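You operate a simulated robot arm through the tools that you are given. There is no shell and no other tool.

You are at the controls of a simulated robot arm. One attempt, no reset.

Task
Close up the blue gantry, home it and jog it to WORK.
Fine: shut the grey chain lid before the drive goes on; home before the jog.

It is judged by the outcome, as a careful person would: the job done as asked, and still so three seconds after it is handed in. It fails if anything else is knocked over, pushed out of place, dropped, spilled or broken. Lids that push on must go on centred and level and be pressed home; caps that screw on are set level and turned clockwise until they are tight.

Robot
A 6-joint arm with a two-finger parallel gripper, fixed in place. Base frame: the origin is at the foot of the arm, x ahead of it, y to its left, z up; the work surface is at about z = 0.97. Units: m, degrees, N and s.
With the tool pointing down near the work surface it reaches from about 0.3 to 0.64 m from the base axis. Its first joint turns from -115.0 to 115.0 degrees. Payload 3.43 kg.
The tool frame sits at the grasp point between the pads (the TCP): z along the fingers, y along the line on which they close. The tips reach 0.034 m beyond it. The gripper opens to 0.128 m. The fingers are 0.024 m wide and 0.012 m thick; the gripper's body (0.048 by 0.13 m) begins 0.096 m behind the TCP.
Orientation is that of the tool frame in the base frame, as [roll, pitch, yaw] about the fixed x, y, z axes, in that order (R = Rz(yaw) Ry(pitch) Rx(roll)). With the fingers straight down and closing along the base's y, the tool's x points along the base's -x, its y along +y and its z along -z.

Tools
- The arm moves only by the tool move_arm. Its argument "plan" is a list of rows, each an object of numbers (a shift or turn left out is 0, a gripper value left out holds the last): "fingers": the finger opening in m, from 0 to 0.128; "dx", "dy", "dz": the shift along the tool's x, y, z in m; "ax", "ay", "az": the turn, a rotation vector about the tool's x, y, z in degrees. In form: [{"fingers": .., "dx": .., "dy": .., "dz": .., "ax": .., "ay": .., "az": ..}, ...]. A call has 1 to 20 rows; each row shifts and turns the commanded pose from where the row before left it, along the tool's axes as they then stand. Rows are played at 5 a second. More than 0.05 m and 8.6 degrees between two rows, or a gripper value outside its range, and nothing of the call is played. Where a pose cannot be reached the arm comes as near as it can. A force on the tool above 40 N (or 10 N above the force at the start of the call, whichever is more), or a blocked arm, ends the call early, and 0.2 s more pass. Each finger travels about 0.153 m/s and halts on what it meets, pressing with about 22 N; the grip force reading is that of the motor and also rises with nothing between the fingers. The clock runs only during rows and for 0.2 s after the last one: add rows that do not move to give the fingers time. The reply holds the time, the measured pose of the TCP, the force on the tool along the base axes, the opening and the grip force, in the units named above and with some noise, with the torque about the TCP (base axes, N m) and any sound that the robot's microphone picked up.
- Cameras (640 x 400 px; columns grow to the right, rows downward): "scene" is fixed at [0.2309, 0.5125, 1.6858]; the picture's right is [-0.96, -0.27, 0.00], its down [-0.16, 0.57, -0.81] and it looks along [0.21, -0.78, -0.59] (base axes); focal length 336 px, centre (320, 200). "wrist" rides on the gripper at [0.076, -0.011, -0.16] in the tool frame; the picture's right is [0.15, 0.99, 0.00], its down [-0.88, 0.13, -0.46] and it looks along [-0.45, 0.07, 0.89] (tool axes); focal length 234 px, centre (320, 200). There is no depth. A picture from a camera that has moved, and an enlarged one, comes with that camera's place and axes in the base frame and with its lens. The place of the scene camera against the robot may be out by one fixed shift of up to 0.025 m in any direction.
- grab_frame(camera): a new picture of that camera. The clock stands still meanwhile.
- slide_trunk(by): slides the trunk up (or, below 0, down) by that many m; the arm rides with it, the base frame stays. It gives what a move gives, with no picture.
- enlarge(camera, box): a new picture of the part [left, top, right, bottom] of that camera's present view, enlarged. The clock stands still meanwhile.
- finish_job(): hands the job in; it is judged then, once.

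Nothing tells you positions but the pictures and the camera data. Unless the task says otherwise, let go and move clear before handing in.

The tools are called after "Emit:" by a JSON object that holds its "name" and its "arguments". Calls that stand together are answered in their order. move_arm: Moves the arm, as the interface text tells. Its arguments: {"type":"object","properties":{"plan":{"type":"array"}},"required":["plan"]} The other tools are called the same way: slide_trunk (by) slides the trunk up or down; grab_frame (camera) takes a picture; enlarge (camera, box) takes an enlarged picture of a part of a camera's view; finish_job () hands the job in.

At the start:

```text
time: 0.0
tcp_pos: [0.2535, -0.3626, 1.2704]
tool_rot: [180.0, 0.0, -180.0]
wrist_force: [-0.3, -0.5, 0.0]
wrist_torque: [0.01, -0.01, -0.01]
grip_width: 0.1278
grasp_force: 0.0
trunk travel left (down, up): [-0.875, 0.115]
```

scene: 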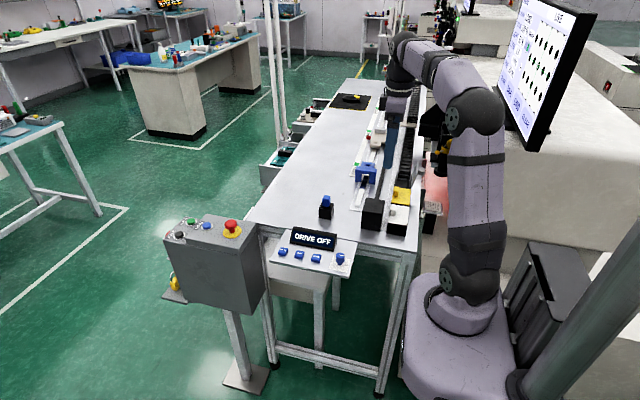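
wrist: 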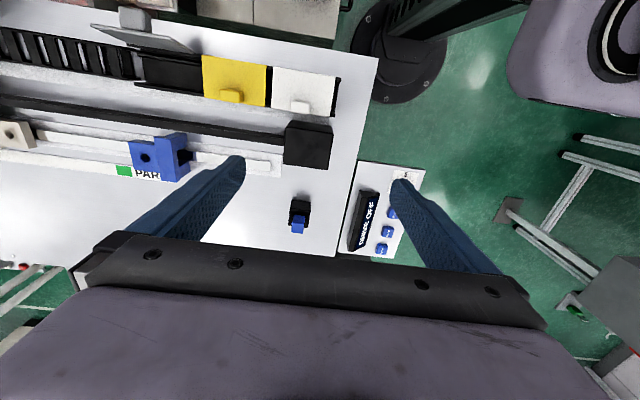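

I see a gantry on a table with a blue carriage, an open grey chain lid, yellow and white boxes with lids, a panel with a "DRIVE OFF" display and blue buttons. I'll look closer before moving anything.

Emit:
{"name": "enlarge", "arguments": {"camera": "wrist", "box": [0, 0, 380, 240]}}

Emit:
{"name": "enlarge", "arguments": {"camera": "wrist", "box": [260, 140, 460, 265]}}

Emit:
{"name": "enlarge", "arguments": {"camera": "scene", "box": [300, 80, 460, 240]}}

Emit:
{"name": "enlarge", "arguments": {"camera": "scene", "box": [240, 180, 400, 280]}}

Emit:
{"name": "enlarge", "arguments": {"camera": "scene", "box": [500, 0, 600, 150]}}

```text
1.67 times, centred on (190, 120) of wrist
camera zoom: at [0.1784, -0.3743, 1.4313], right [-0.15, 0.99, 0.0], down [0.88, 0.13, 0.46], along [0.45, 0.07, -0.89], focal length 390 px, centre (537, 333)
```

zoom: 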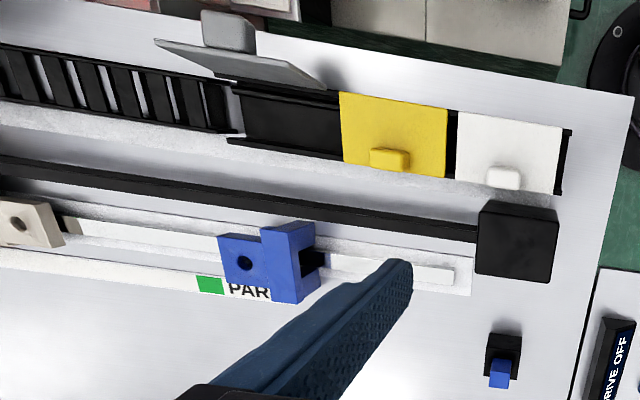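

```text
3.20 times, centred on (360, 202) of wrist
camera zoom: at [0.1784, -0.3743, 1.4313], right [-0.15, 0.99, 0.0], down [0.88, 0.13, 0.46], along [0.45, 0.07, -0.89], focal length 749 px, centre (192, 192)
```

zoom: 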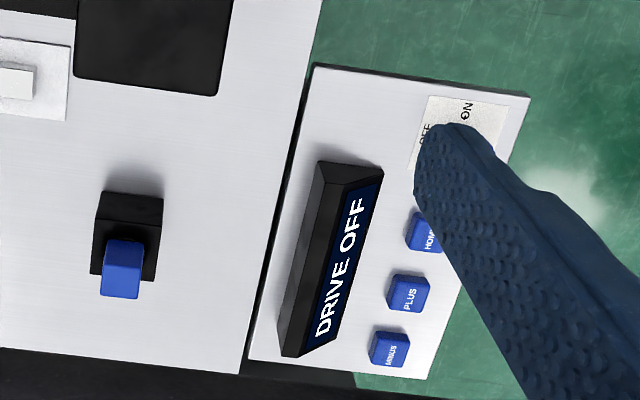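

```text
2.50 times, centred on (380, 160) of scene
camera zoom: at [0.2309, 0.5125, 1.6858], right [-0.96, -0.27, 0.0], down [-0.16, 0.57, -0.81], along [0.21, -0.78, -0.59], focal length 840 px, centre (170, 300)
```

zoom: 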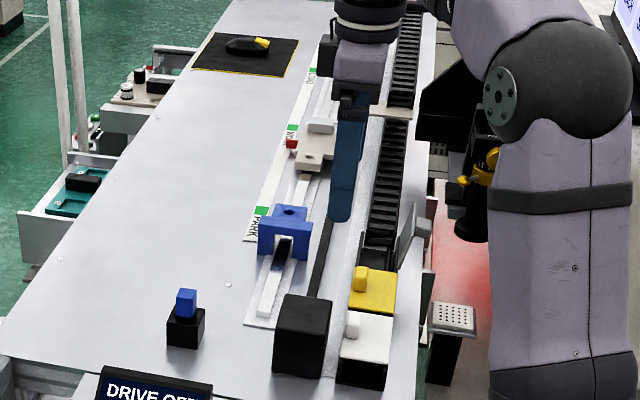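

```text
4.00 times, centred on (320, 230) of scene
camera zoom: at [0.2309, 0.5125, 1.6858], right [-0.96, -0.27, 0.0], down [-0.16, 0.57, -0.81], along [0.21, -0.78, -0.59], focal length 1344 px, centre (320, 80)
```

zoom: 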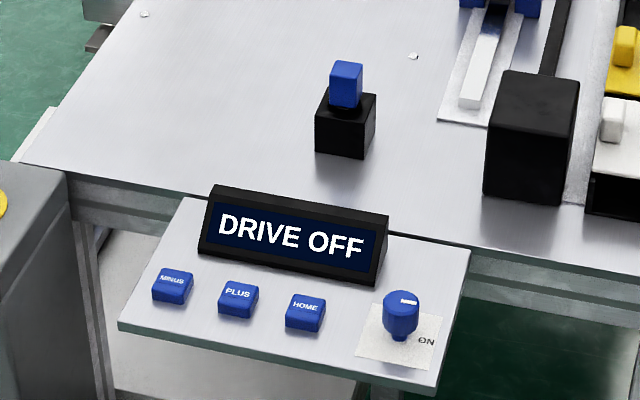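

```text
2.67 times, centred on (550, 75) of scene
camera zoom: at [0.2309, 0.5125, 1.6858], right [-0.96, -0.27, 0.0], down [-0.16, 0.57, -0.81], along [0.21, -0.78, -0.59], focal length 896 px, centre (-293, 533)
```

zoom: 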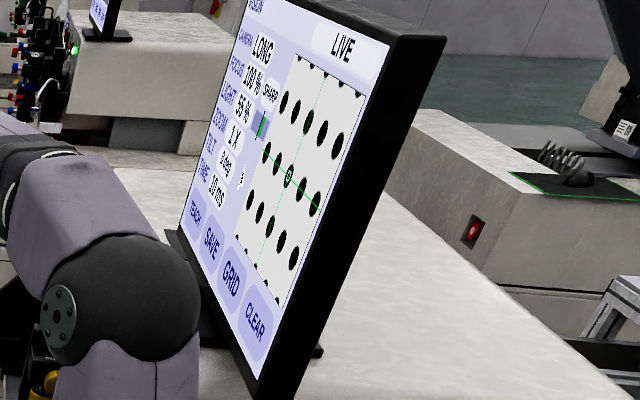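

I take the blue carriage to be at about (0.35,-0.64) at PARK. The open grey lid is hinged on the robot side at about (0.15,-0.62), and the panel sits at about x 0.36–0.54, y -0.16. Next I move the hand for a better view of the lid and rail.

Emit:
{"name": "move_arm", "arguments": {"plan": [{"fingers": 0.0, "dx": 0.03, "dy": -0.03}, {"dx": 0.03, "dy": -0.03}, {"dx": 0.03, "dy": -0.03}, {"dx": 0.02, "dy": -0.03}, {"dx": 0.0, "dy": -0.03}, {}]}}

Emit:
{"name": "grab_frame", "arguments": {"camera": "wrist"}}

Emit:
{"name": "grab_frame", "arguments": {"camera": "scene"}}

```text
time: 1.4
tcp_pos: [0.1402, -0.5003, 1.2717]
tool_rot: [-179.8, 0.1, 179.9]
wrist_force: [0.0, 0.5, -0.7]
wrist_torque: [-0.01, -0.01, -0.02]
grip_width: 0.0
grasp_force: 22.3
out of reach, approached as far as the arm can: row 5
trunk travel left (down, up): [-0.875, 0.115]
```

```text
taken
camera wrist: at [0.0653, -0.5114, 1.4327], right [-0.15, 0.99, 0.0], down [0.88, 0.13, 0.46], along [0.45, 0.06, -0.89], focal length 234 px, centre (320, 200)
```

wrist: 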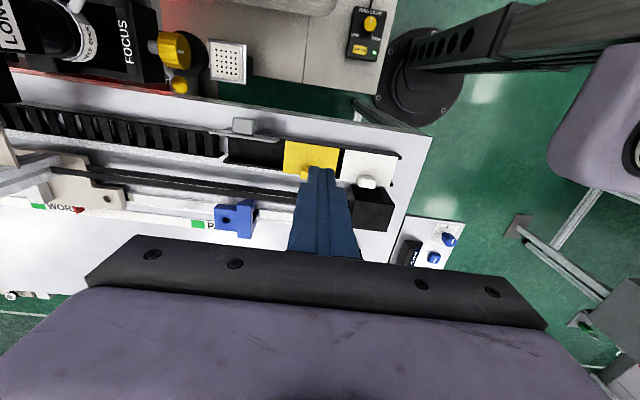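

```text
taken
```

scene: 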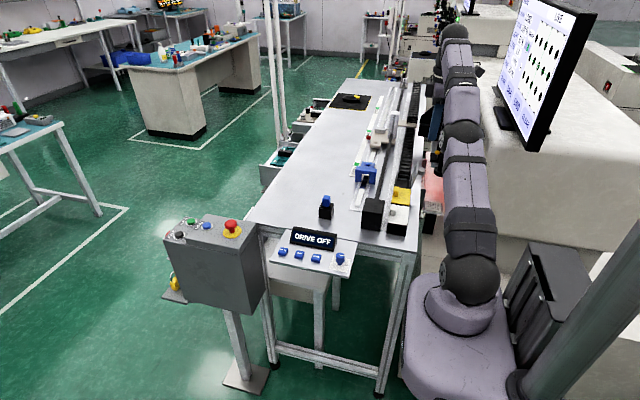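

The view is better now: a WORK mark lies further along the rail, and the lid stands near (0.15,-0.62). I'll enlarge the details.

Emit:
{"name": "enlarge", "arguments": {"camera": "wrist", "box": [180, 90, 420, 240]}}

Emit:
{"name": "enlarge", "arguments": {"camera": "wrist", "box": [0, 90, 240, 240]}}

Emit:
{"name": "enlarge", "arguments": {"camera": "scene", "box": [340, 80, 440, 180]}}

Emit:
{"name": "enlarge", "arguments": {"camera": "scene", "box": [300, 150, 440, 240]}}

```text
2.67 times, centred on (300, 165) of wrist
camera zoom: at [0.0653, -0.5114, 1.4327], right [-0.15, 0.99, 0.0], down [0.88, 0.13, 0.46], along [0.45, 0.06, -0.89], focal length 624 px, centre (373, 293)
```

zoom: 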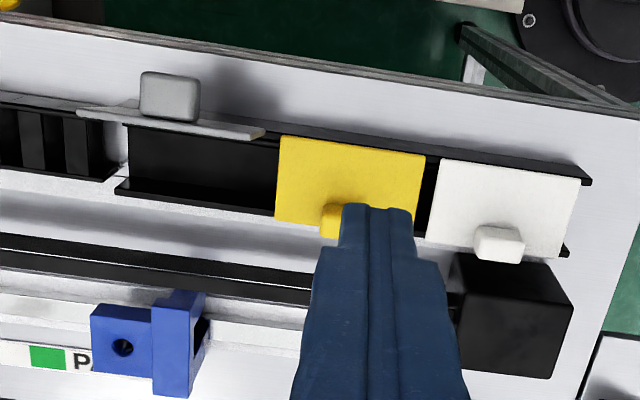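

```text
2.67 times, centred on (120, 165) of wrist
camera zoom: at [0.0653, -0.5114, 1.4327], right [-0.15, 0.99, 0.0], down [0.88, 0.13, 0.46], along [0.45, 0.06, -0.89], focal length 624 px, centre (853, 293)
```

zoom: 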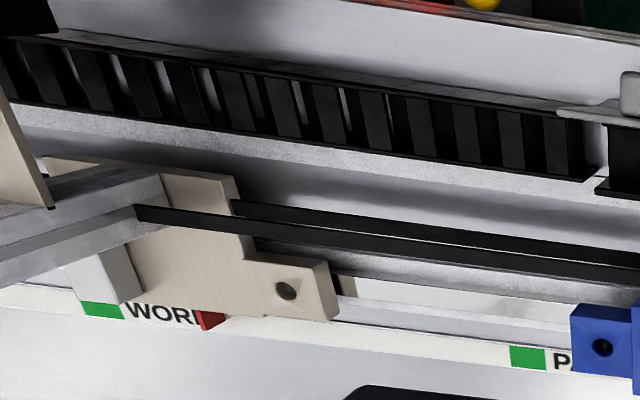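

```text
4.00 times, centred on (390, 130) of scene
camera zoom: at [0.2309, 0.5125, 1.6858], right [-0.96, -0.27, 0.0], down [-0.16, 0.57, -0.81], along [0.21, -0.78, -0.59], focal length 1344 px, centre (40, 480)
```

zoom: 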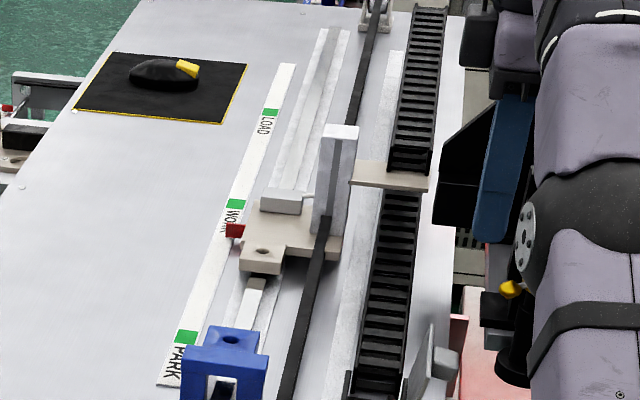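

```text
4.44 times, centred on (370, 195) of scene
camera zoom: at [0.2309, 0.5125, 1.6858], right [-0.96, -0.27, 0.0], down [-0.16, 0.57, -0.81], along [0.21, -0.78, -0.59], focal length 1493 px, centre (98, 222)
```

zoom: 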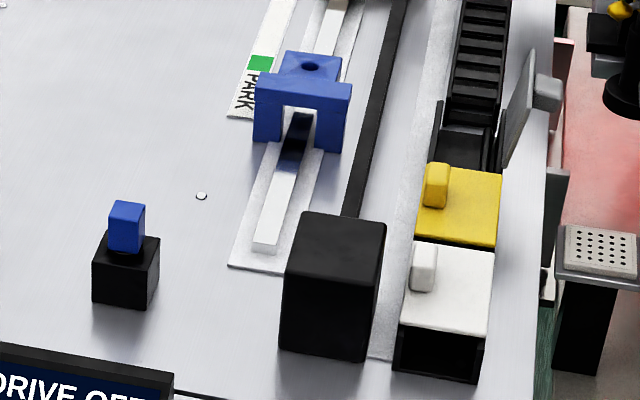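

The grey lid stands slightly past vertical, with its hinge near x≈0.165, its free edge near (0.153, z≈1.085) and its knob on the -x side. The pin is stored in its holder, so I leave it alone. I'll bring the closed fingers down on the robot side of the lid.

Emit:
{"name": "move_arm", "arguments": {"plan": [{"dx": 0.045}, {"dz": 0.045}, {"dz": 0.045}, {"dz": 0.045}, {"dz": 0.045}, {}]}}

Emit:
{"name": "grab_frame", "arguments": {"camera": "wrist"}}

Emit:
{"name": "enlarge", "arguments": {"camera": "scene", "box": [360, 100, 480, 220]}}

```text
time: 2.8
tcp_pos: [0.0992, -0.502, 1.0884]
tool_rot: [-179.9, 0.0, 179.9]
wrist_force: [1.0, 0.9, -0.3]
wrist_torque: [0.0, 0.01, 0.0]
grip_width: 0.0
grasp_force: 22.2
trunk travel left (down, up): [-0.875, 0.115]
```

```text
taken
camera wrist: at [0.0237, -0.5119, 1.2503], right [-0.15, 0.99, 0.0], down [0.88, 0.13, 0.46], along [0.45, 0.07, -0.89], focal length 234 px, centre (320, 200)
```

wrist: 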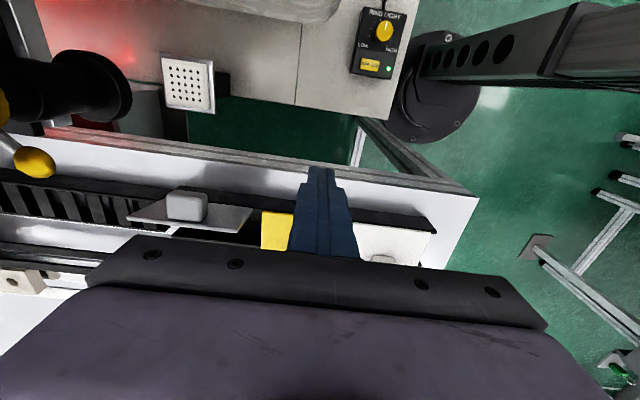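

```text
3.33 times, centred on (420, 160) of scene
camera zoom: at [0.2309, 0.5125, 1.6858], right [-0.96, -0.27, 0.0], down [-0.16, 0.57, -0.81], along [0.21, -0.78, -0.59], focal length 1120 px, centre (-13, 333)
```

zoom: 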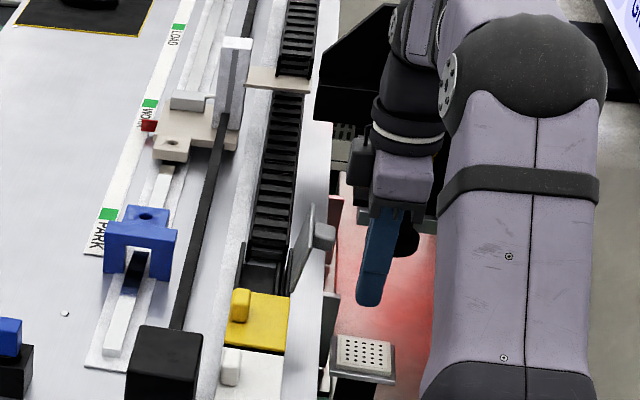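

The lid leans about 13° outward, with its free edge at about (0.143, z 1.10) and the near corner at y≈-0.56. I'll slide the closed fingers to y≈-0.578 at x≈0.10, still clear of the lid and its knob.

Emit:
{"name": "move_arm", "arguments": {"plan": [{"dz": -0.01, "dy": -0.026}, {"dy": -0.025}, {"dy": -0.025}, {}]}}

Emit:
{"name": "grab_frame", "arguments": {"camera": "wrist"}}

Emit:
{"name": "enlarge", "arguments": {"camera": "scene", "box": [360, 100, 480, 220]}}

```text
time: 3.8
tcp_pos: [0.0985, -0.5761, 1.0989]
tool_rot: [-180.0, 0.0, -179.9]
wrist_force: [-0.2, 0.8, -0.6]
wrist_torque: [0.0, -0.01, 0.01]
grip_width: 0.0003
grasp_force: 22.2
trunk travel left (down, up): [-0.875, 0.115]
```

```text
taken
camera wrist: at [0.024, -0.5878, 1.2599], right [-0.15, 0.99, 0.0], down [0.88, 0.13, 0.46], along [0.45, 0.07, -0.89], focal length 234 px, centre (320, 200)
```

wrist: 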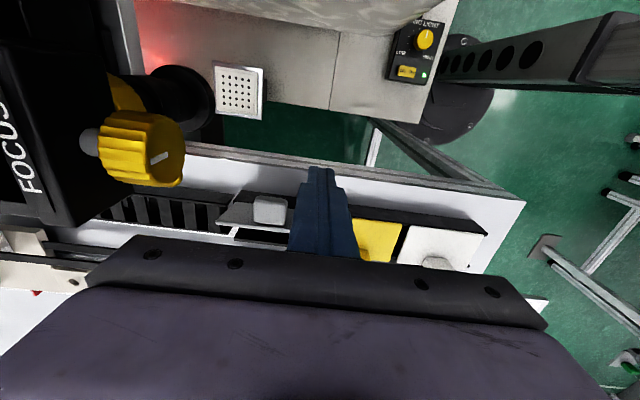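

```text
3.33 times, centred on (420, 160) of scene
camera zoom: at [0.2309, 0.5125, 1.6858], right [-0.96, -0.27, 0.0], down [-0.16, 0.57, -0.81], along [0.21, -0.78, -0.59], focal length 1120 px, centre (-13, 333)
```

zoom: 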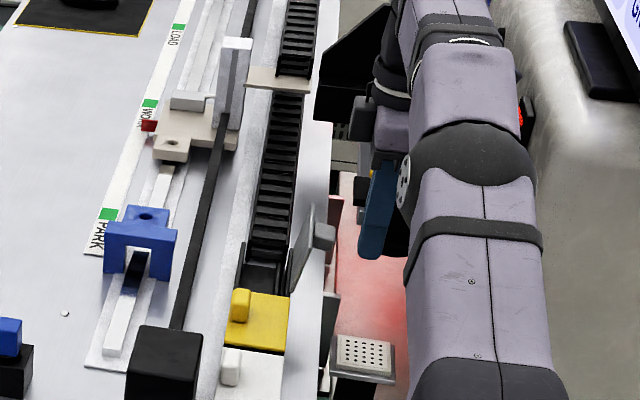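

The microscope's yellow focus knob is near (0.09,-0.69,1.09), so I won't go further in -y. I'll push +x slowly against the outside of the lid and watch the force.

Emit:
{"name": "move_arm", "arguments": {"plan": [{"dx": -0.015}, {"dx": -0.01}, {"dx": -0.01}, {"dx": -0.01}, {"dx": -0.01}, {}]}}

Emit:
{"name": "enlarge", "arguments": {"camera": "scene", "box": [360, 100, 480, 220]}}

Emit:
{"name": "grab_frame", "arguments": {"camera": "wrist"}}

```text
time: 5.2
tcp_pos: [0.1528, -0.5757, 1.099]
tool_rot: [-180.0, 0.1, -180.0]
wrist_force: [0.8, 1.3, 0.2]
wrist_torque: [0.02, -0.01, 0.0]
grip_width: 0.0
grasp_force: 22.1
out of reach, approached as far as the arm can: row 5
trunk travel left (down, up): [-0.875, 0.115]
```

```text
3.33 times, centred on (420, 160) of scene
camera zoom: at [0.2309, 0.5125, 1.6858], right [-0.96, -0.27, 0.0], down [-0.16, 0.57, -0.81], along [0.21, -0.78, -0.59], focal length 1120 px, centre (-13, 333)
```

zoom: 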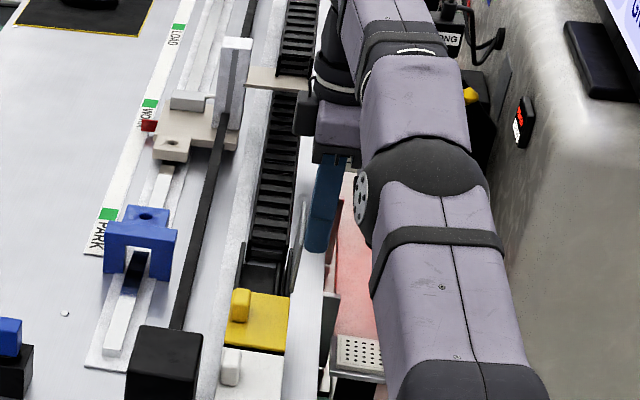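

```text
taken
camera wrist: at [0.0784, -0.5863, 1.2598], right [-0.15, 0.99, 0.0], down [0.88, 0.13, 0.46], along [0.45, 0.07, -0.89], focal length 234 px, centre (320, 200)
```

wrist: 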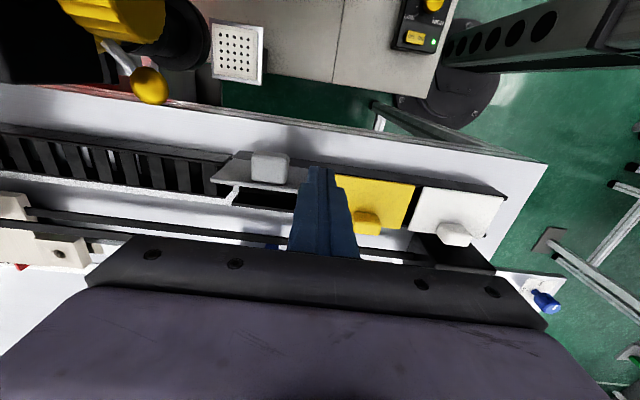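

The lid is now about vertical, and the arm has hit its reach limit at this height. I'll tilt the tool about base x so the fingertips lean toward -y. That gives more reach and brings the gripper body away from the microscope. Then I push on.

Emit:
{"name": "move_arm", "arguments": {"plan": [{"dy": 0.008, "ax": 7}, {"ax": 7}, {"ax": 7}, {}, {"dx": -0.01}, {"dx": -0.01}, {"dx": -0.01}, {}]}}

Emit:
{"name": "enlarge", "arguments": {"camera": "scene", "box": [360, 100, 480, 220]}}

Emit:
{"name": "grab_frame", "arguments": {"camera": "wrist"}}

```text
time: 7.0
tcp_pos: [0.1818, -0.5687, 1.0984]
tool_rot: [-159.0, 0.0, 179.9]
wrist_force: [-0.2, -0.5, 0.5]
wrist_torque: [-0.03, -0.01, -0.01]
grip_width: 0.0
grasp_force: 22.6
trunk travel left (down, up): [-0.875, 0.115]
```

```text
3.33 times, centred on (420, 160) of scene
camera zoom: at [0.2309, 0.5125, 1.6858], right [-0.96, -0.27, 0.0], down [-0.16, 0.57, -0.81], along [0.21, -0.78, -0.59], focal length 1120 px, centre (-13, 333)
```

zoom: 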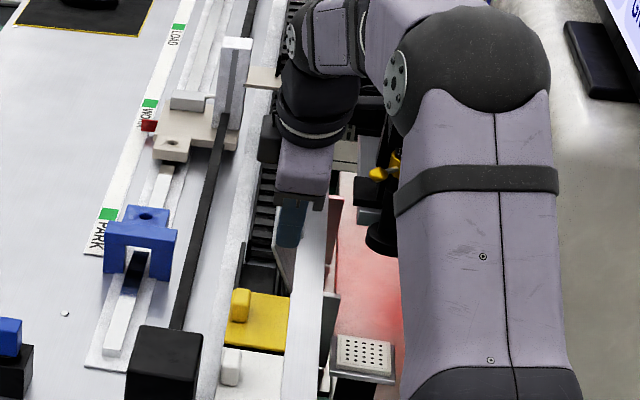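

```text
taken
camera wrist: at [0.1081, -0.5209, 1.2529], right [-0.15, 0.92, -0.35], down [0.88, 0.28, 0.38], along [0.45, -0.26, -0.85], focal length 234 px, centre (320, 200)
```

wrist: 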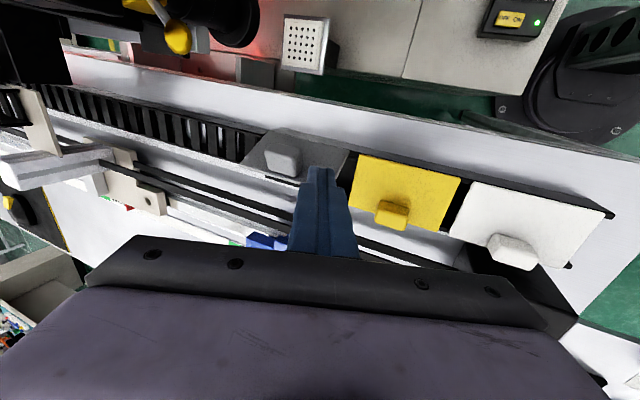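

The lid is past vertical and moving toward closed with little force. I'll keep pushing +x and then follow it down.

Emit:
{"name": "move_arm", "arguments": {"plan": [{"dx": -0.01}, {"dx": -0.01}, {"dx": -0.01}, {}]}}

Emit:
{"name": "enlarge", "arguments": {"camera": "scene", "box": [360, 100, 480, 220]}}

Emit:
{"name": "grab_frame", "arguments": {"camera": "wrist"}}

```text
time: 8.0
tcp_pos: [0.2134, -0.5682, 1.0994]
tool_rot: [-159.0, 0.0, -179.9]
wrist_force: [0.2, 0.2, 0.2]
wrist_torque: [0.02, -0.02, -0.04]
grip_width: 0.0
grasp_force: 22.1
trunk travel left (down, up): [-0.875, 0.115]
```

```text
3.33 times, centred on (420, 160) of scene
camera zoom: at [0.2309, 0.5125, 1.6858], right [-0.96, -0.27, 0.0], down [-0.16, 0.57, -0.81], along [0.21, -0.78, -0.59], focal length 1120 px, centre (-13, 333)
```

zoom: 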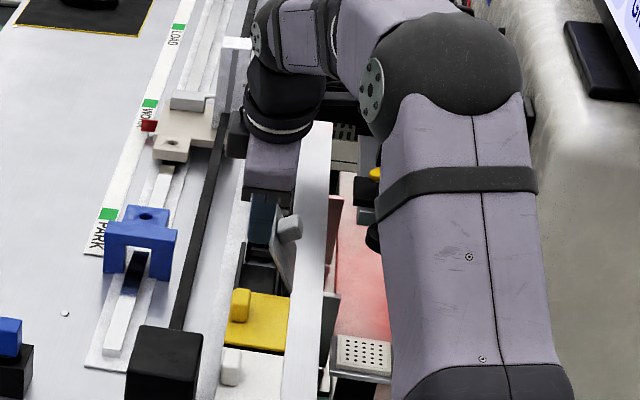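

```text
taken
camera wrist: at [0.1382, -0.5211, 1.2532], right [-0.15, 0.92, -0.35], down [0.88, 0.28, 0.38], along [0.45, -0.26, -0.85], focal length 234 px, centre (320, 200)
```

wrist: 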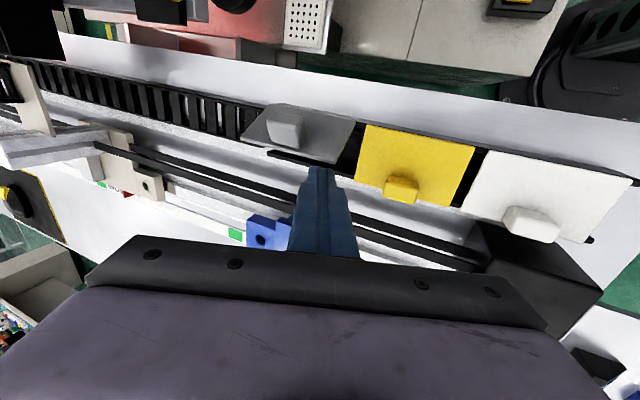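

The lid now stands at about 65–70°, and the finger seems to be on its +x side, beyond it. I'll look closely before going further.

Emit:
{"name": "enlarge", "arguments": {"camera": "wrist", "box": [220, 80, 420, 205]}}

Emit:
{"name": "enlarge", "arguments": {"camera": "scene", "box": [420, 150, 490, 210]}}

Emit:
{"name": "enlarge", "arguments": {"camera": "scene", "box": [430, 160, 480, 200]}}

```text
3.20 times, centred on (320, 142) of wrist
camera zoom: at [0.1382, -0.5211, 1.2532], right [-0.15, 0.92, -0.35], down [0.88, 0.28, 0.38], along [0.45, -0.26, -0.85], focal length 749 px, centre (320, 384)
```

zoom: 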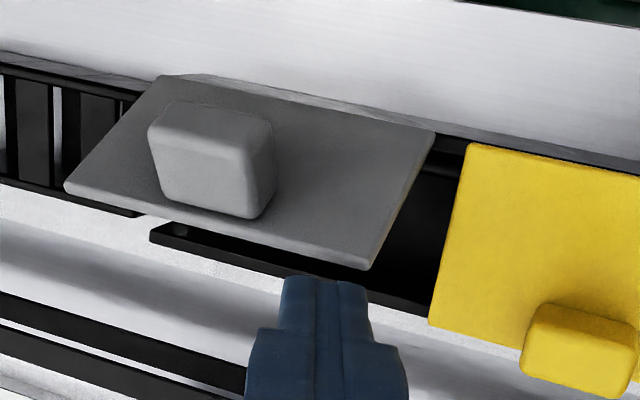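

```text
6.67 times, centred on (455, 180) of scene
camera zoom: at [0.2309, 0.5125, 1.6858], right [-0.96, -0.27, 0.0], down [-0.16, 0.57, -0.81], along [0.21, -0.78, -0.59], focal length 2240 px, centre (-580, 333)
```

zoom: 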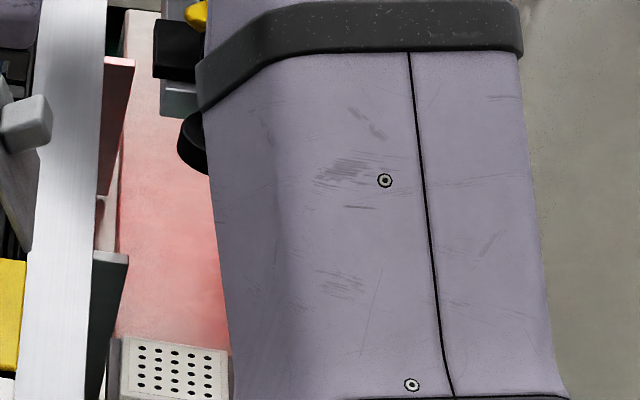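

```text
10.00 times, centred on (455, 180) of scene
camera zoom: at [0.2309, 0.5125, 1.6858], right [-0.96, -0.27, 0.0], down [-0.16, 0.57, -0.81], along [0.21, -0.78, -0.59], focal length 3360 px, centre (-1030, 400)
```

zoom: 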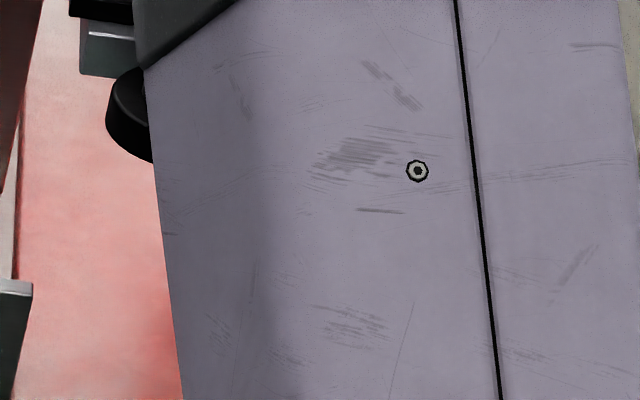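

The fingertip slid over the lid's top edge. The lid has a friction hinge and stays at about 60°. I'll lift, go back to its outer side, dip lower, then push in an arc over and down.

Emit:
{"name": "move_arm", "arguments": {"plan": [{"dy": -0.0143, "dz": -0.0374}, {"dx": 0.04}, {"dx": 0.016}, {"dy": 0.0128, "dz": 0.0251}, {"dy": 0.0128, "dz": 0.0251}, {}]}}

Emit:
{"name": "enlarge", "arguments": {"camera": "wrist", "box": [220, 80, 420, 205]}}

Emit:
{"name": "enlarge", "arguments": {"camera": "scene", "box": [400, 130, 480, 200]}}

```text
time: 9.4
tcp_pos: [0.1565, -0.5614, 1.0832]
tool_rot: [-159.0, 0.0, -180.0]
wrist_force: [-0.7, -0.4, -0.3]
wrist_torque: [0.03, -0.02, -0.04]
grip_width: 0.0
grasp_force: 22.4
trunk travel left (down, up): [-0.875, 0.115]
```

```text
3.20 times, centred on (320, 142) of wrist
camera zoom: at [0.0817, -0.5151, 1.2375], right [-0.15, 0.92, -0.35], down [0.88, 0.29, 0.38], along [0.45, -0.26, -0.85], focal length 749 px, centre (320, 384)
```

zoom: 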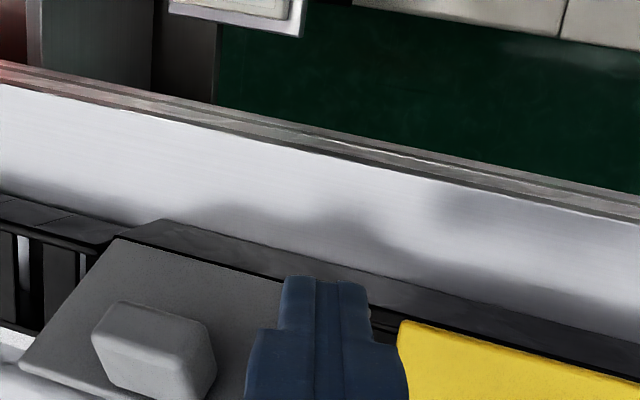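

```text
5.71 times, centred on (440, 165) of scene
camera zoom: at [0.2309, 0.5125, 1.6858], right [-0.96, -0.27, 0.0], down [-0.16, 0.57, -0.81], along [0.21, -0.78, -0.59], focal length 1920 px, centre (-366, 400)
```

zoom: 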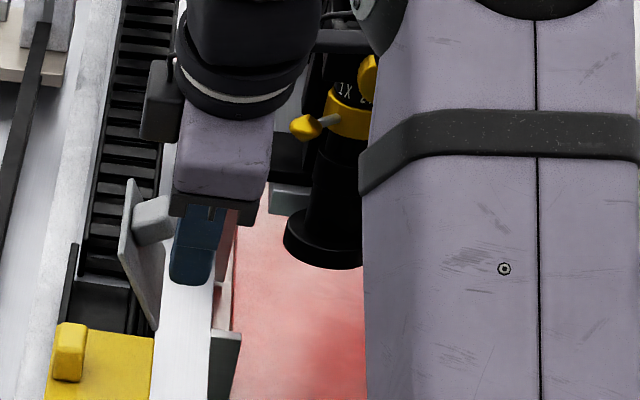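

The finger is now outside the lid at mid-height. I'll push +x and then arc downward.

Emit:
{"name": "move_arm", "arguments": {"plan": [{"dx": -0.012}, {"dx": -0.013}, {"dx": -0.0055, "dy": 0.002, "dz": 0.0051}, {"dx": -0.005, "dy": 0.0023, "dz": 0.006}, {}]}}

Emit:
{"name": "enlarge", "arguments": {"camera": "wrist", "box": [220, 80, 420, 205]}}

Emit:
{"name": "enlarge", "arguments": {"camera": "scene", "box": [400, 130, 480, 200]}}

```text
time: 10.6
tcp_pos: [0.1919, -0.5624, 1.0716]
tool_rot: [-159.0, 0.0, 179.9]
wrist_force: [-0.1, -0.3, 0.1]
wrist_torque: [0.03, 0.05, -0.01]
grip_width: 0.0002
grasp_force: 22.3
trunk travel left (down, up): [-0.875, 0.115]
```

```text
3.20 times, centred on (320, 142) of wrist
camera zoom: at [0.1168, -0.5152, 1.226], right [-0.15, 0.92, -0.35], down [0.88, 0.28, 0.38], along [0.45, -0.26, -0.85], focal length 749 px, centre (320, 384)
```

zoom: 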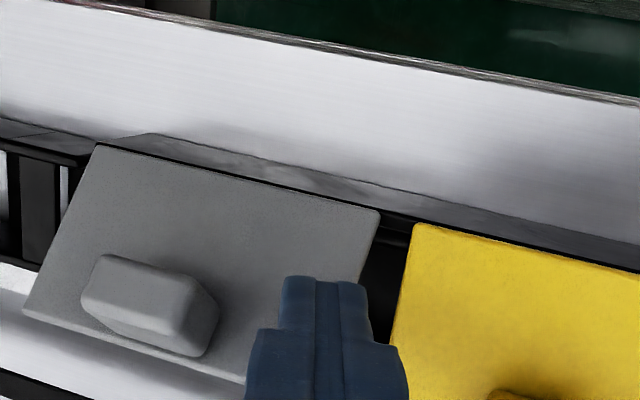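

```text
5.71 times, centred on (440, 165) of scene
camera zoom: at [0.2309, 0.5125, 1.6858], right [-0.96, -0.27, 0.0], down [-0.16, 0.57, -0.81], along [0.21, -0.78, -0.59], focal length 1920 px, centre (-366, 400)
```

zoom: 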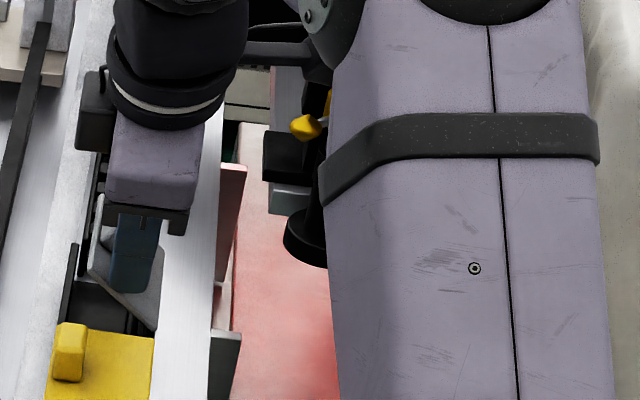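

The lid is at about 40° and follows the finger well. I'll continue the arc down.

Emit:
{"name": "move_arm", "arguments": {"plan": [{"dx": -0.003, "dy": 0.0027, "dz": 0.007}, {"dx": -0.002, "dy": 0.0025, "dz": 0.0065}, {"dx": -0.001, "dy": 0.0025, "dz": 0.0065}, {}]}}

Emit:
{"name": "enlarge", "arguments": {"camera": "wrist", "box": [220, 80, 420, 205]}}

Emit:
{"name": "enlarge", "arguments": {"camera": "scene", "box": [400, 130, 480, 200]}}

```text
time: 11.6
tcp_pos: [0.1981, -0.5616, 1.0496]
tool_rot: [-159.0, 0.0, 180.0]
wrist_force: [0.4, 0.5, 0.0]
wrist_torque: [-0.03, 0.01, -0.01]
grip_width: 0.0001
grasp_force: 21.8
trunk travel left (down, up): [-0.875, 0.115]
```

```text
3.20 times, centred on (320, 142) of wrist
camera zoom: at [0.1236, -0.5147, 1.2035], right [-0.15, 0.92, -0.35], down [0.88, 0.29, 0.38], along [0.45, -0.26, -0.85], focal length 749 px, centre (320, 384)
```

zoom: 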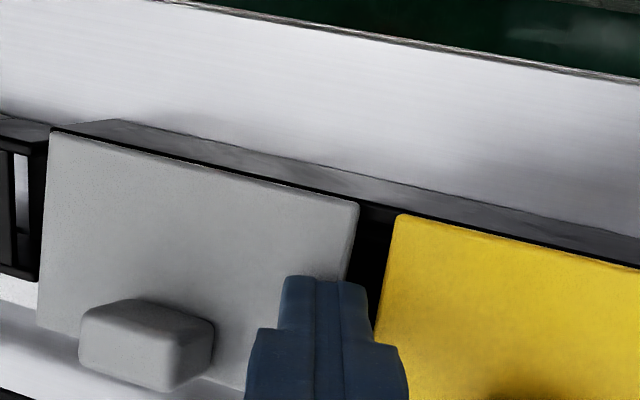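

```text
5.71 times, centred on (440, 165) of scene
camera zoom: at [0.2309, 0.5125, 1.6858], right [-0.96, -0.27, 0.0], down [-0.16, 0.57, -0.81], along [0.21, -0.78, -0.59], focal length 1920 px, centre (-366, 400)
```

zoom: 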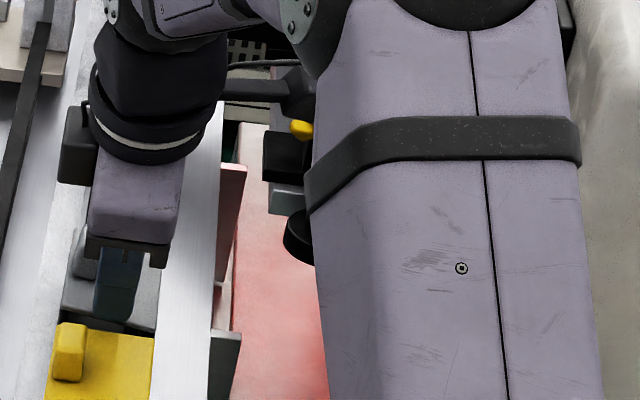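

The lid is nearly shut. I'll press it down gently in small steps and look for contact force.

Emit:
{"name": "move_arm", "arguments": {"plan": [{"dy": 0.0014, "dz": 0.0037}, {"dy": 0.0014, "dz": 0.0037}, {"dy": 0.0007, "dz": 0.0019}, {}]}}

Emit:
{"name": "enlarge", "arguments": {"camera": "wrist", "box": [220, 80, 420, 205]}}

Emit:
{"name": "enlarge", "arguments": {"camera": "scene", "box": [400, 130, 480, 200]}}

```text
time: 12.6
tcp_pos: [0.198, -0.5614, 1.043]
tool_rot: [-158.6, 0.1, 180.0]
wrist_force: [1.6, 2.0, 15.7]
wrist_torque: [-0.08, 0.14, -0.06]
grip_width: 0.0
grasp_force: 22.2
trunk travel left (down, up): [-0.875, 0.115]
```

```text
3.20 times, centred on (320, 142) of wrist
camera zoom: at [0.1235, -0.5134, 1.1966], right [-0.15, 0.92, -0.36], down [0.88, 0.29, 0.38], along [0.45, -0.26, -0.85], focal length 749 px, centre (320, 384)
```

zoom: 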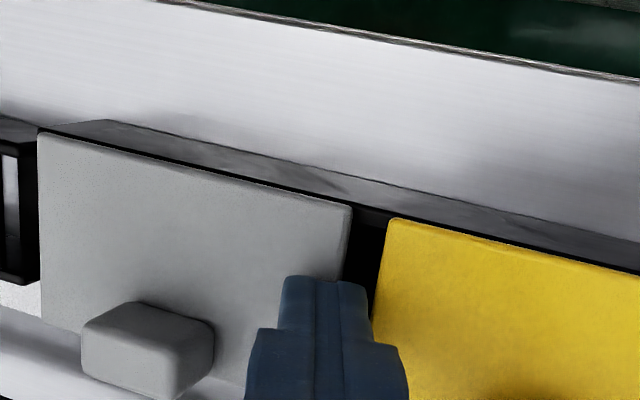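

```text
5.71 times, centred on (440, 165) of scene
camera zoom: at [0.2309, 0.5125, 1.6858], right [-0.96, -0.27, 0.0], down [-0.16, 0.57, -0.81], along [0.21, -0.78, -0.59], focal length 1920 px, centre (-366, 400)
```

zoom: 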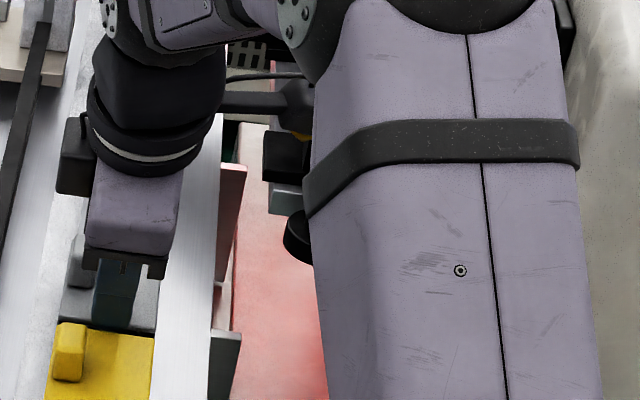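

The reading is 15.7 N upward, so the lid is on its stop and level with the yellow one. I'll lift straight off and check that it stays shut.

Emit:
{"name": "move_arm", "arguments": {"plan": [{"dy": -0.0072, "dz": -0.0187}, {"dy": -0.0161, "dz": -0.042}, {"dy": -0.0161, "dz": -0.042}, {"ax": -7, "dz": -0.03}, {"ax": -7}, {"ax": -7}, {"dy": 0.03}, {"dy": 0.03}, {}]}}

Emit:
{"name": "grab_frame", "arguments": {"camera": "wrist"}}

Emit:
{"name": "enlarge", "arguments": {"camera": "scene", "box": [360, 100, 480, 220]}}

```text
time: 14.6
tcp_pos: [0.1944, -0.4721, 1.1682]
tool_rot: [-179.9, 0.0, 179.9]
wrist_force: [-0.1, 0.4, 0.0]
wrist_torque: [-0.02, 0.0, 0.01]
grip_width: 0.0001
grasp_force: 22.0
out of reach, approached as far as the arm can: row 6
trunk travel left (down, up): [-0.875, 0.115]
```

```text
taken
camera wrist: at [0.1196, -0.4844, 1.3296], right [-0.15, 0.99, 0.0], down [0.88, 0.13, 0.46], along [0.45, 0.07, -0.89], focal length 234 px, centre (320, 200)
```

wrist: 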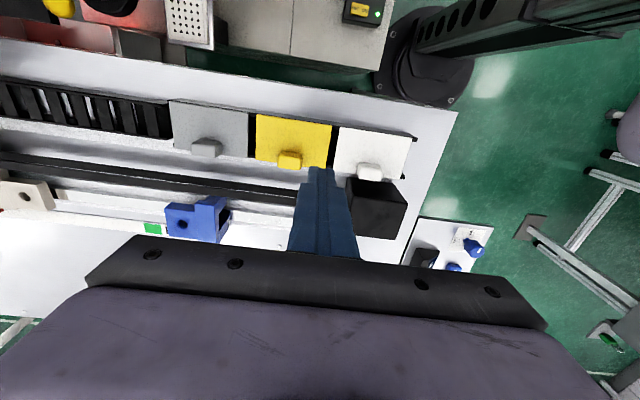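

```text
3.33 times, centred on (420, 160) of scene
camera zoom: at [0.2309, 0.5125, 1.6858], right [-0.96, -0.27, 0.0], down [-0.16, 0.57, -0.81], along [0.21, -0.78, -0.59], focal length 1120 px, centre (-13, 333)
```

zoom: 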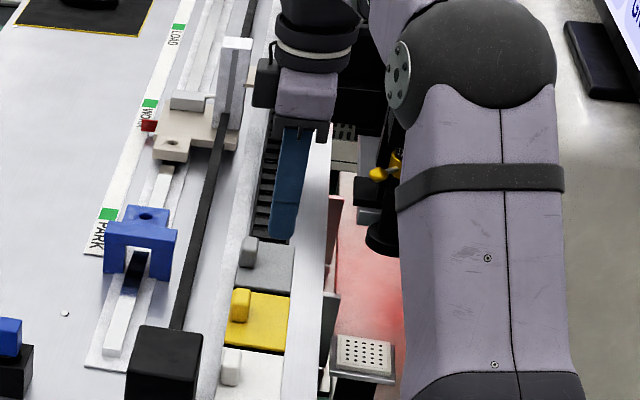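

The grey lid is shut flush, like the yellow and white ones. Next I move over to the panel (roughly x 0.36–0.54, y -0.16) to see the knob and buttons.

Emit:
{"name": "move_arm", "arguments": {"plan": [{"dz": -0.03, "dx": -0.01}, {"dx": -0.029, "dy": 0.032}, {"dx": -0.029, "dy": 0.032}, {"dx": -0.029, "dy": 0.032}, {"dx": -0.029, "dy": 0.032}, {"dx": -0.029, "dy": 0.032}, {"dx": -0.029, "dy": 0.032}, {"dx": -0.02, "dy": 0.03}, {}]}}

Emit:
{"name": "grab_frame", "arguments": {"camera": "wrist"}}

Emit:
{"name": "enlarge", "arguments": {"camera": "scene", "box": [260, 210, 380, 285]}}

```text
time: 16.6
tcp_pos: [0.3974, -0.2528, 1.2032]
tool_rot: [-180.0, 0.0, 179.9]
wrist_force: [0.0, -0.5, -0.1]
wrist_torque: [0.0, 0.02, 0.01]
grip_width: 0.0
grasp_force: 22.4
trunk travel left (down, up): [-0.875, 0.115]
```

```text
taken
camera wrist: at [0.3235, -0.2641, 1.3622], right [-0.15, 0.99, 0.0], down [0.88, 0.13, 0.46], along [0.45, 0.07, -0.89], focal length 234 px, centre (320, 200)
```

wrist: 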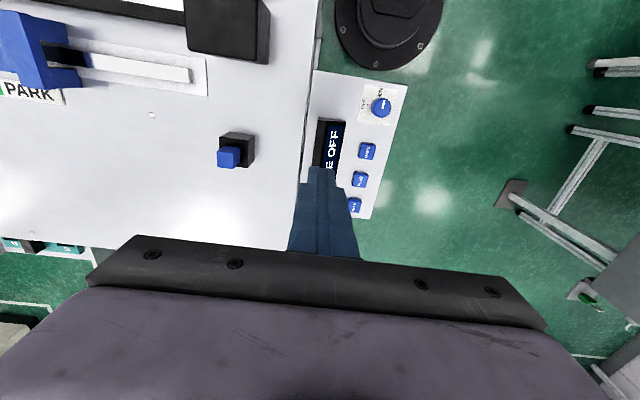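

```text
5.33 times, centred on (320, 248) of scene
camera zoom: at [0.2309, 0.5125, 1.6858], right [-0.96, -0.27, 0.0], down [-0.16, 0.57, -0.81], along [0.21, -0.78, -0.59], focal length 1792 px, centre (320, -53)
```

zoom: 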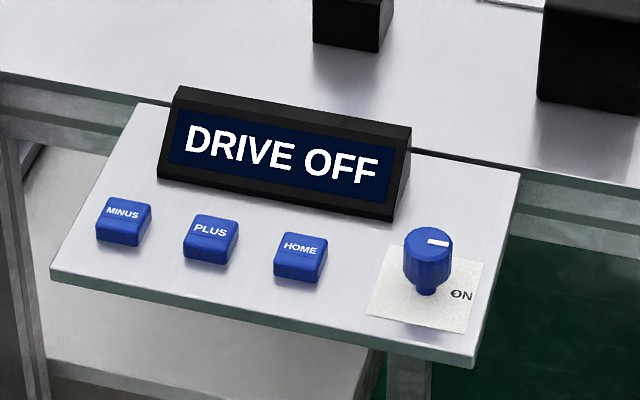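

Emit:
{"name": "enlarge", "arguments": {"camera": "wrist", "box": [300, 60, 430, 140]}}

Emit:
{"name": "enlarge", "arguments": {"camera": "wrist", "box": [290, 130, 420, 230]}}

Emit:
{"name": "enlarge", "arguments": {"camera": "scene", "box": [325, 245, 365, 275]}}

```text
4.92 times, centred on (365, 100) of wrist
camera zoom: at [0.3235, -0.2641, 1.3622], right [-0.15, 0.99, 0.0], down [0.88, 0.13, 0.46], along [0.45, 0.07, -0.89], focal length 1153 px, centre (98, 692)
```

zoom: 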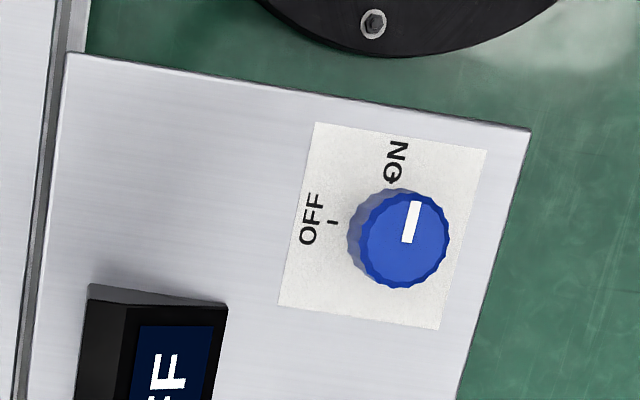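

```text
4.00 times, centred on (355, 180) of wrist
camera zoom: at [0.3235, -0.2641, 1.3622], right [-0.15, 0.99, 0.0], down [0.88, 0.13, 0.46], along [0.45, 0.07, -0.89], focal length 937 px, centre (180, 280)
```

zoom: 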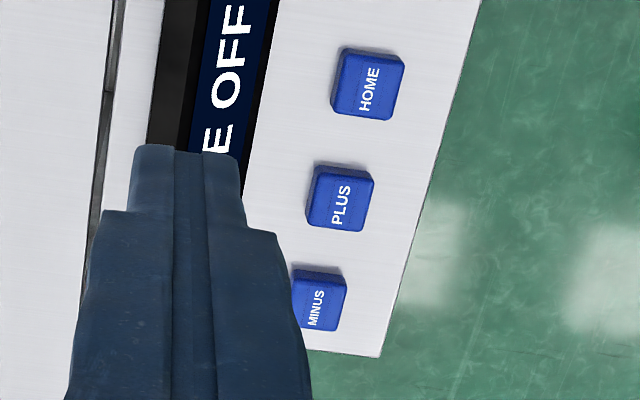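

```text
13.33 times, centred on (345, 260) of scene
camera zoom: at [0.2309, 0.5125, 1.6858], right [-0.96, -0.27, 0.0], down [-0.16, 0.57, -0.81], along [0.21, -0.78, -0.59], focal length 4480 px, centre (-13, -600)
```

zoom: 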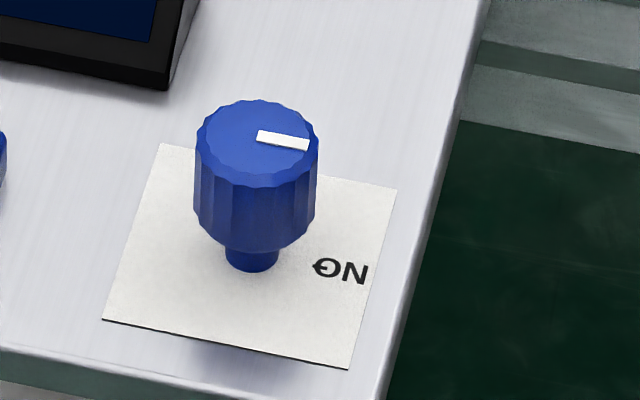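

The knob's pointer bar already points at ON (-x) while the display reads DRIVE OFF, which looks like a tripped interlock needing an OFF→ON cycle. The knob centre is at about (0.346,-0.166). HOME, PLUS and MINUS are at x≈0.418, 0.469 and 0.525, with y≈-0.167. I'll hover above the knob with the fingers open to fix its position.

Emit:
{"name": "move_arm", "arguments": {"plan": [{"fingers": 0.07, "dx": 0.017, "dy": 0.029, "dz": 0.02}, {"dx": 0.017, "dy": 0.029, "dz": 0.02}, {"dx": 0.017, "dy": 0.029, "dz": 0.02}, {"dz": 0.02}, {}]}}

Emit:
{"name": "grab_frame", "arguments": {"camera": "wrist"}}

Emit:
{"name": "enlarge", "arguments": {"camera": "wrist", "box": [250, 120, 390, 220]}}

Emit:
{"name": "enlarge", "arguments": {"camera": "scene", "box": [260, 200, 400, 290]}}

```text
time: 17.8
tcp_pos: [0.3483, -0.1632, 1.122]
tool_rot: [-179.9, 0.1, 180.0]
wrist_force: [-0.4, 0.6, 0.4]
wrist_torque: [-0.01, -0.01, 0.0]
grip_width: 0.0701
grasp_force: 0.0
trunk travel left (down, up): [-0.875, 0.115]
```

```text
taken
camera wrist: at [0.2723, -0.1742, 1.2829], right [-0.15, 0.99, 0.0], down [0.88, 0.13, 0.46], along [0.45, 0.07, -0.89], focal length 234 px, centre (320, 200)
```

wrist: 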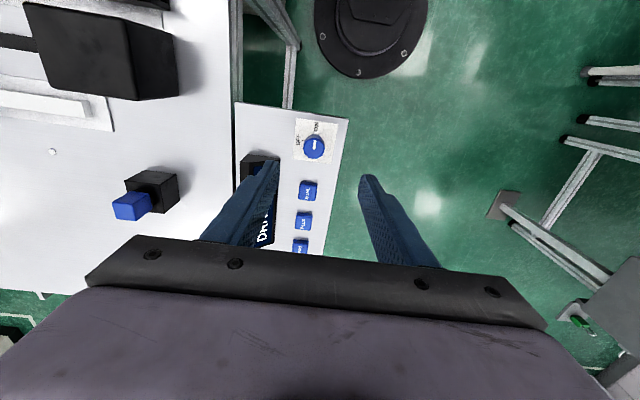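

```text
4.00 times, centred on (320, 170) of wrist
camera zoom: at [0.2723, -0.1742, 1.2829], right [-0.15, 0.99, 0.0], down [0.88, 0.13, 0.46], along [0.45, 0.07, -0.89], focal length 937 px, centre (320, 320)
```

zoom: 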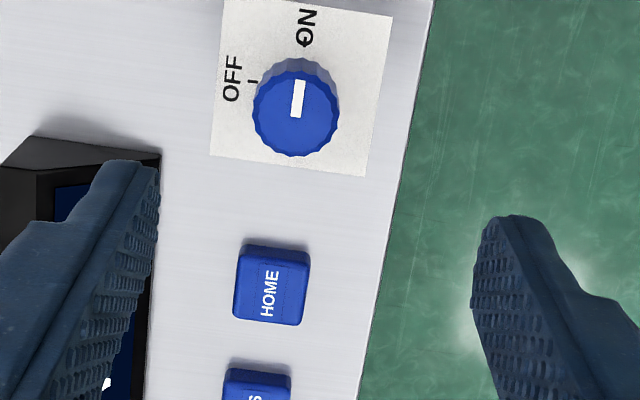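

```text
4.44 times, centred on (330, 245) of scene
camera zoom: at [0.2309, 0.5125, 1.6858], right [-0.96, -0.27, 0.0], down [-0.16, 0.57, -0.81], along [0.21, -0.78, -0.59], focal length 1493 px, centre (276, 0)
```

zoom: 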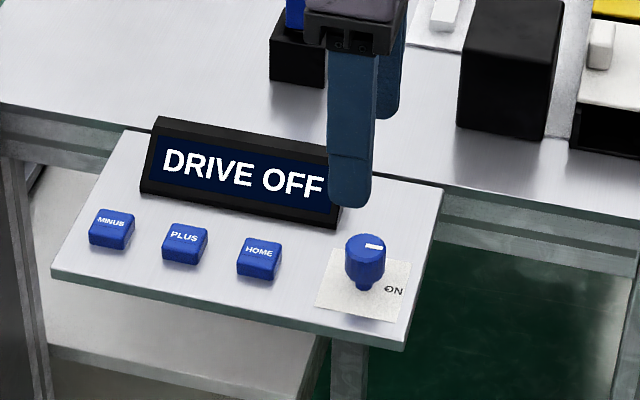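

Triangulating gives the knob top at (0.3455,-0.170,1.0015) with a diameter of about 0.026, and the HOME top at about (0.414,-0.170,0.980). I'll centre over the knob and descend so the tips straddle it about 9 mm above the panel.

Emit:
{"name": "move_arm", "arguments": {"plan": [{"fingers": 0.055, "dx": 0.0028, "dy": -0.0065}, {"dz": 0.036}, {"dz": 0.036}, {"dz": 0.034}, {}]}}

Emit:
{"name": "enlarge", "arguments": {"camera": "wrist", "box": [220, 80, 420, 205]}}

Emit:
{"name": "enlarge", "arguments": {"camera": "scene", "box": [260, 200, 400, 290]}}

```text
time: 19.0
tcp_pos: [0.3444, -0.1703, 1.0167]
tool_rot: [-180.0, 0.0, 180.0]
wrist_force: [0.4, 0.5, 0.4]
wrist_torque: [0.01, -0.01, -0.02]
grip_width: 0.0551
grasp_force: 0.1
trunk travel left (down, up): [-0.875, 0.115]
```

```text
3.20 times, centred on (320, 142) of wrist
camera zoom: at [0.2693, -0.1818, 1.1764], right [-0.15, 0.99, 0.0], down [0.88, 0.13, 0.46], along [0.45, 0.07, -0.89], focal length 749 px, centre (320, 384)
```

zoom: 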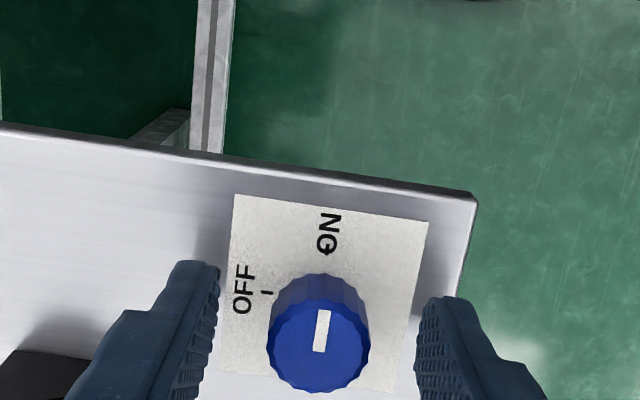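

```text
4.44 times, centred on (330, 245) of scene
camera zoom: at [0.2309, 0.5125, 1.6858], right [-0.96, -0.27, 0.0], down [-0.16, 0.57, -0.81], along [0.21, -0.78, -0.59], focal length 1493 px, centre (276, 0)
```

zoom: 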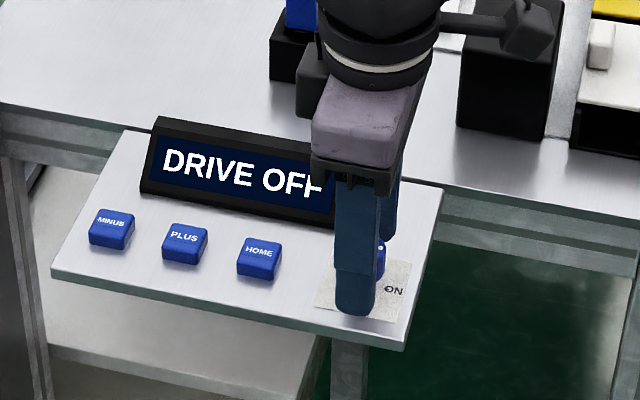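

The knob is centred between the fingers, with its centre at about (0.346,-0.170). I'll close on it.

Emit:
{"name": "move_arm", "arguments": {"plan": [{"dx": -0.0015, "dz": 0.002}, {"fingers": 0.01}, {}, {}]}}

Emit:
{"name": "enlarge", "arguments": {"camera": "wrist", "box": [220, 80, 420, 205]}}

```text
time: 20.0
tcp_pos: [0.3447, -0.1706, 1.0131]
tool_rot: [-179.9, 0.1, 180.0]
wrist_force: [0.6, 0.7, 0.7]
wrist_torque: [0.01, 0.14, 0.01]
grip_width: 0.0257
grasp_force: 45.3
trunk travel left (down, up): [-0.875, 0.115]
```

```text
3.20 times, centred on (320, 142) of wrist
camera zoom: at [0.2713, -0.1821, 1.174], right [-0.15, 0.99, 0.0], down [0.88, 0.13, 0.46], along [0.45, 0.07, -0.89], focal length 749 px, centre (320, 384)
```

zoom: 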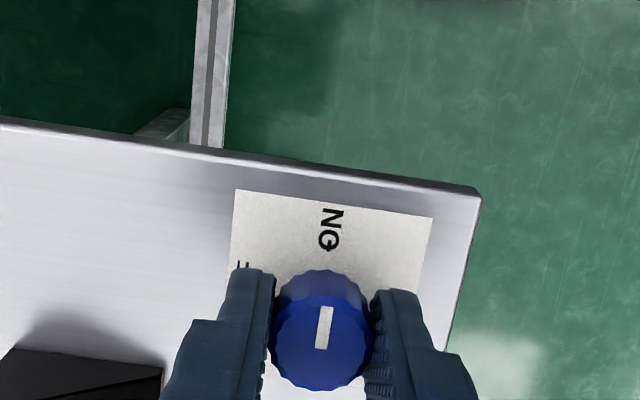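

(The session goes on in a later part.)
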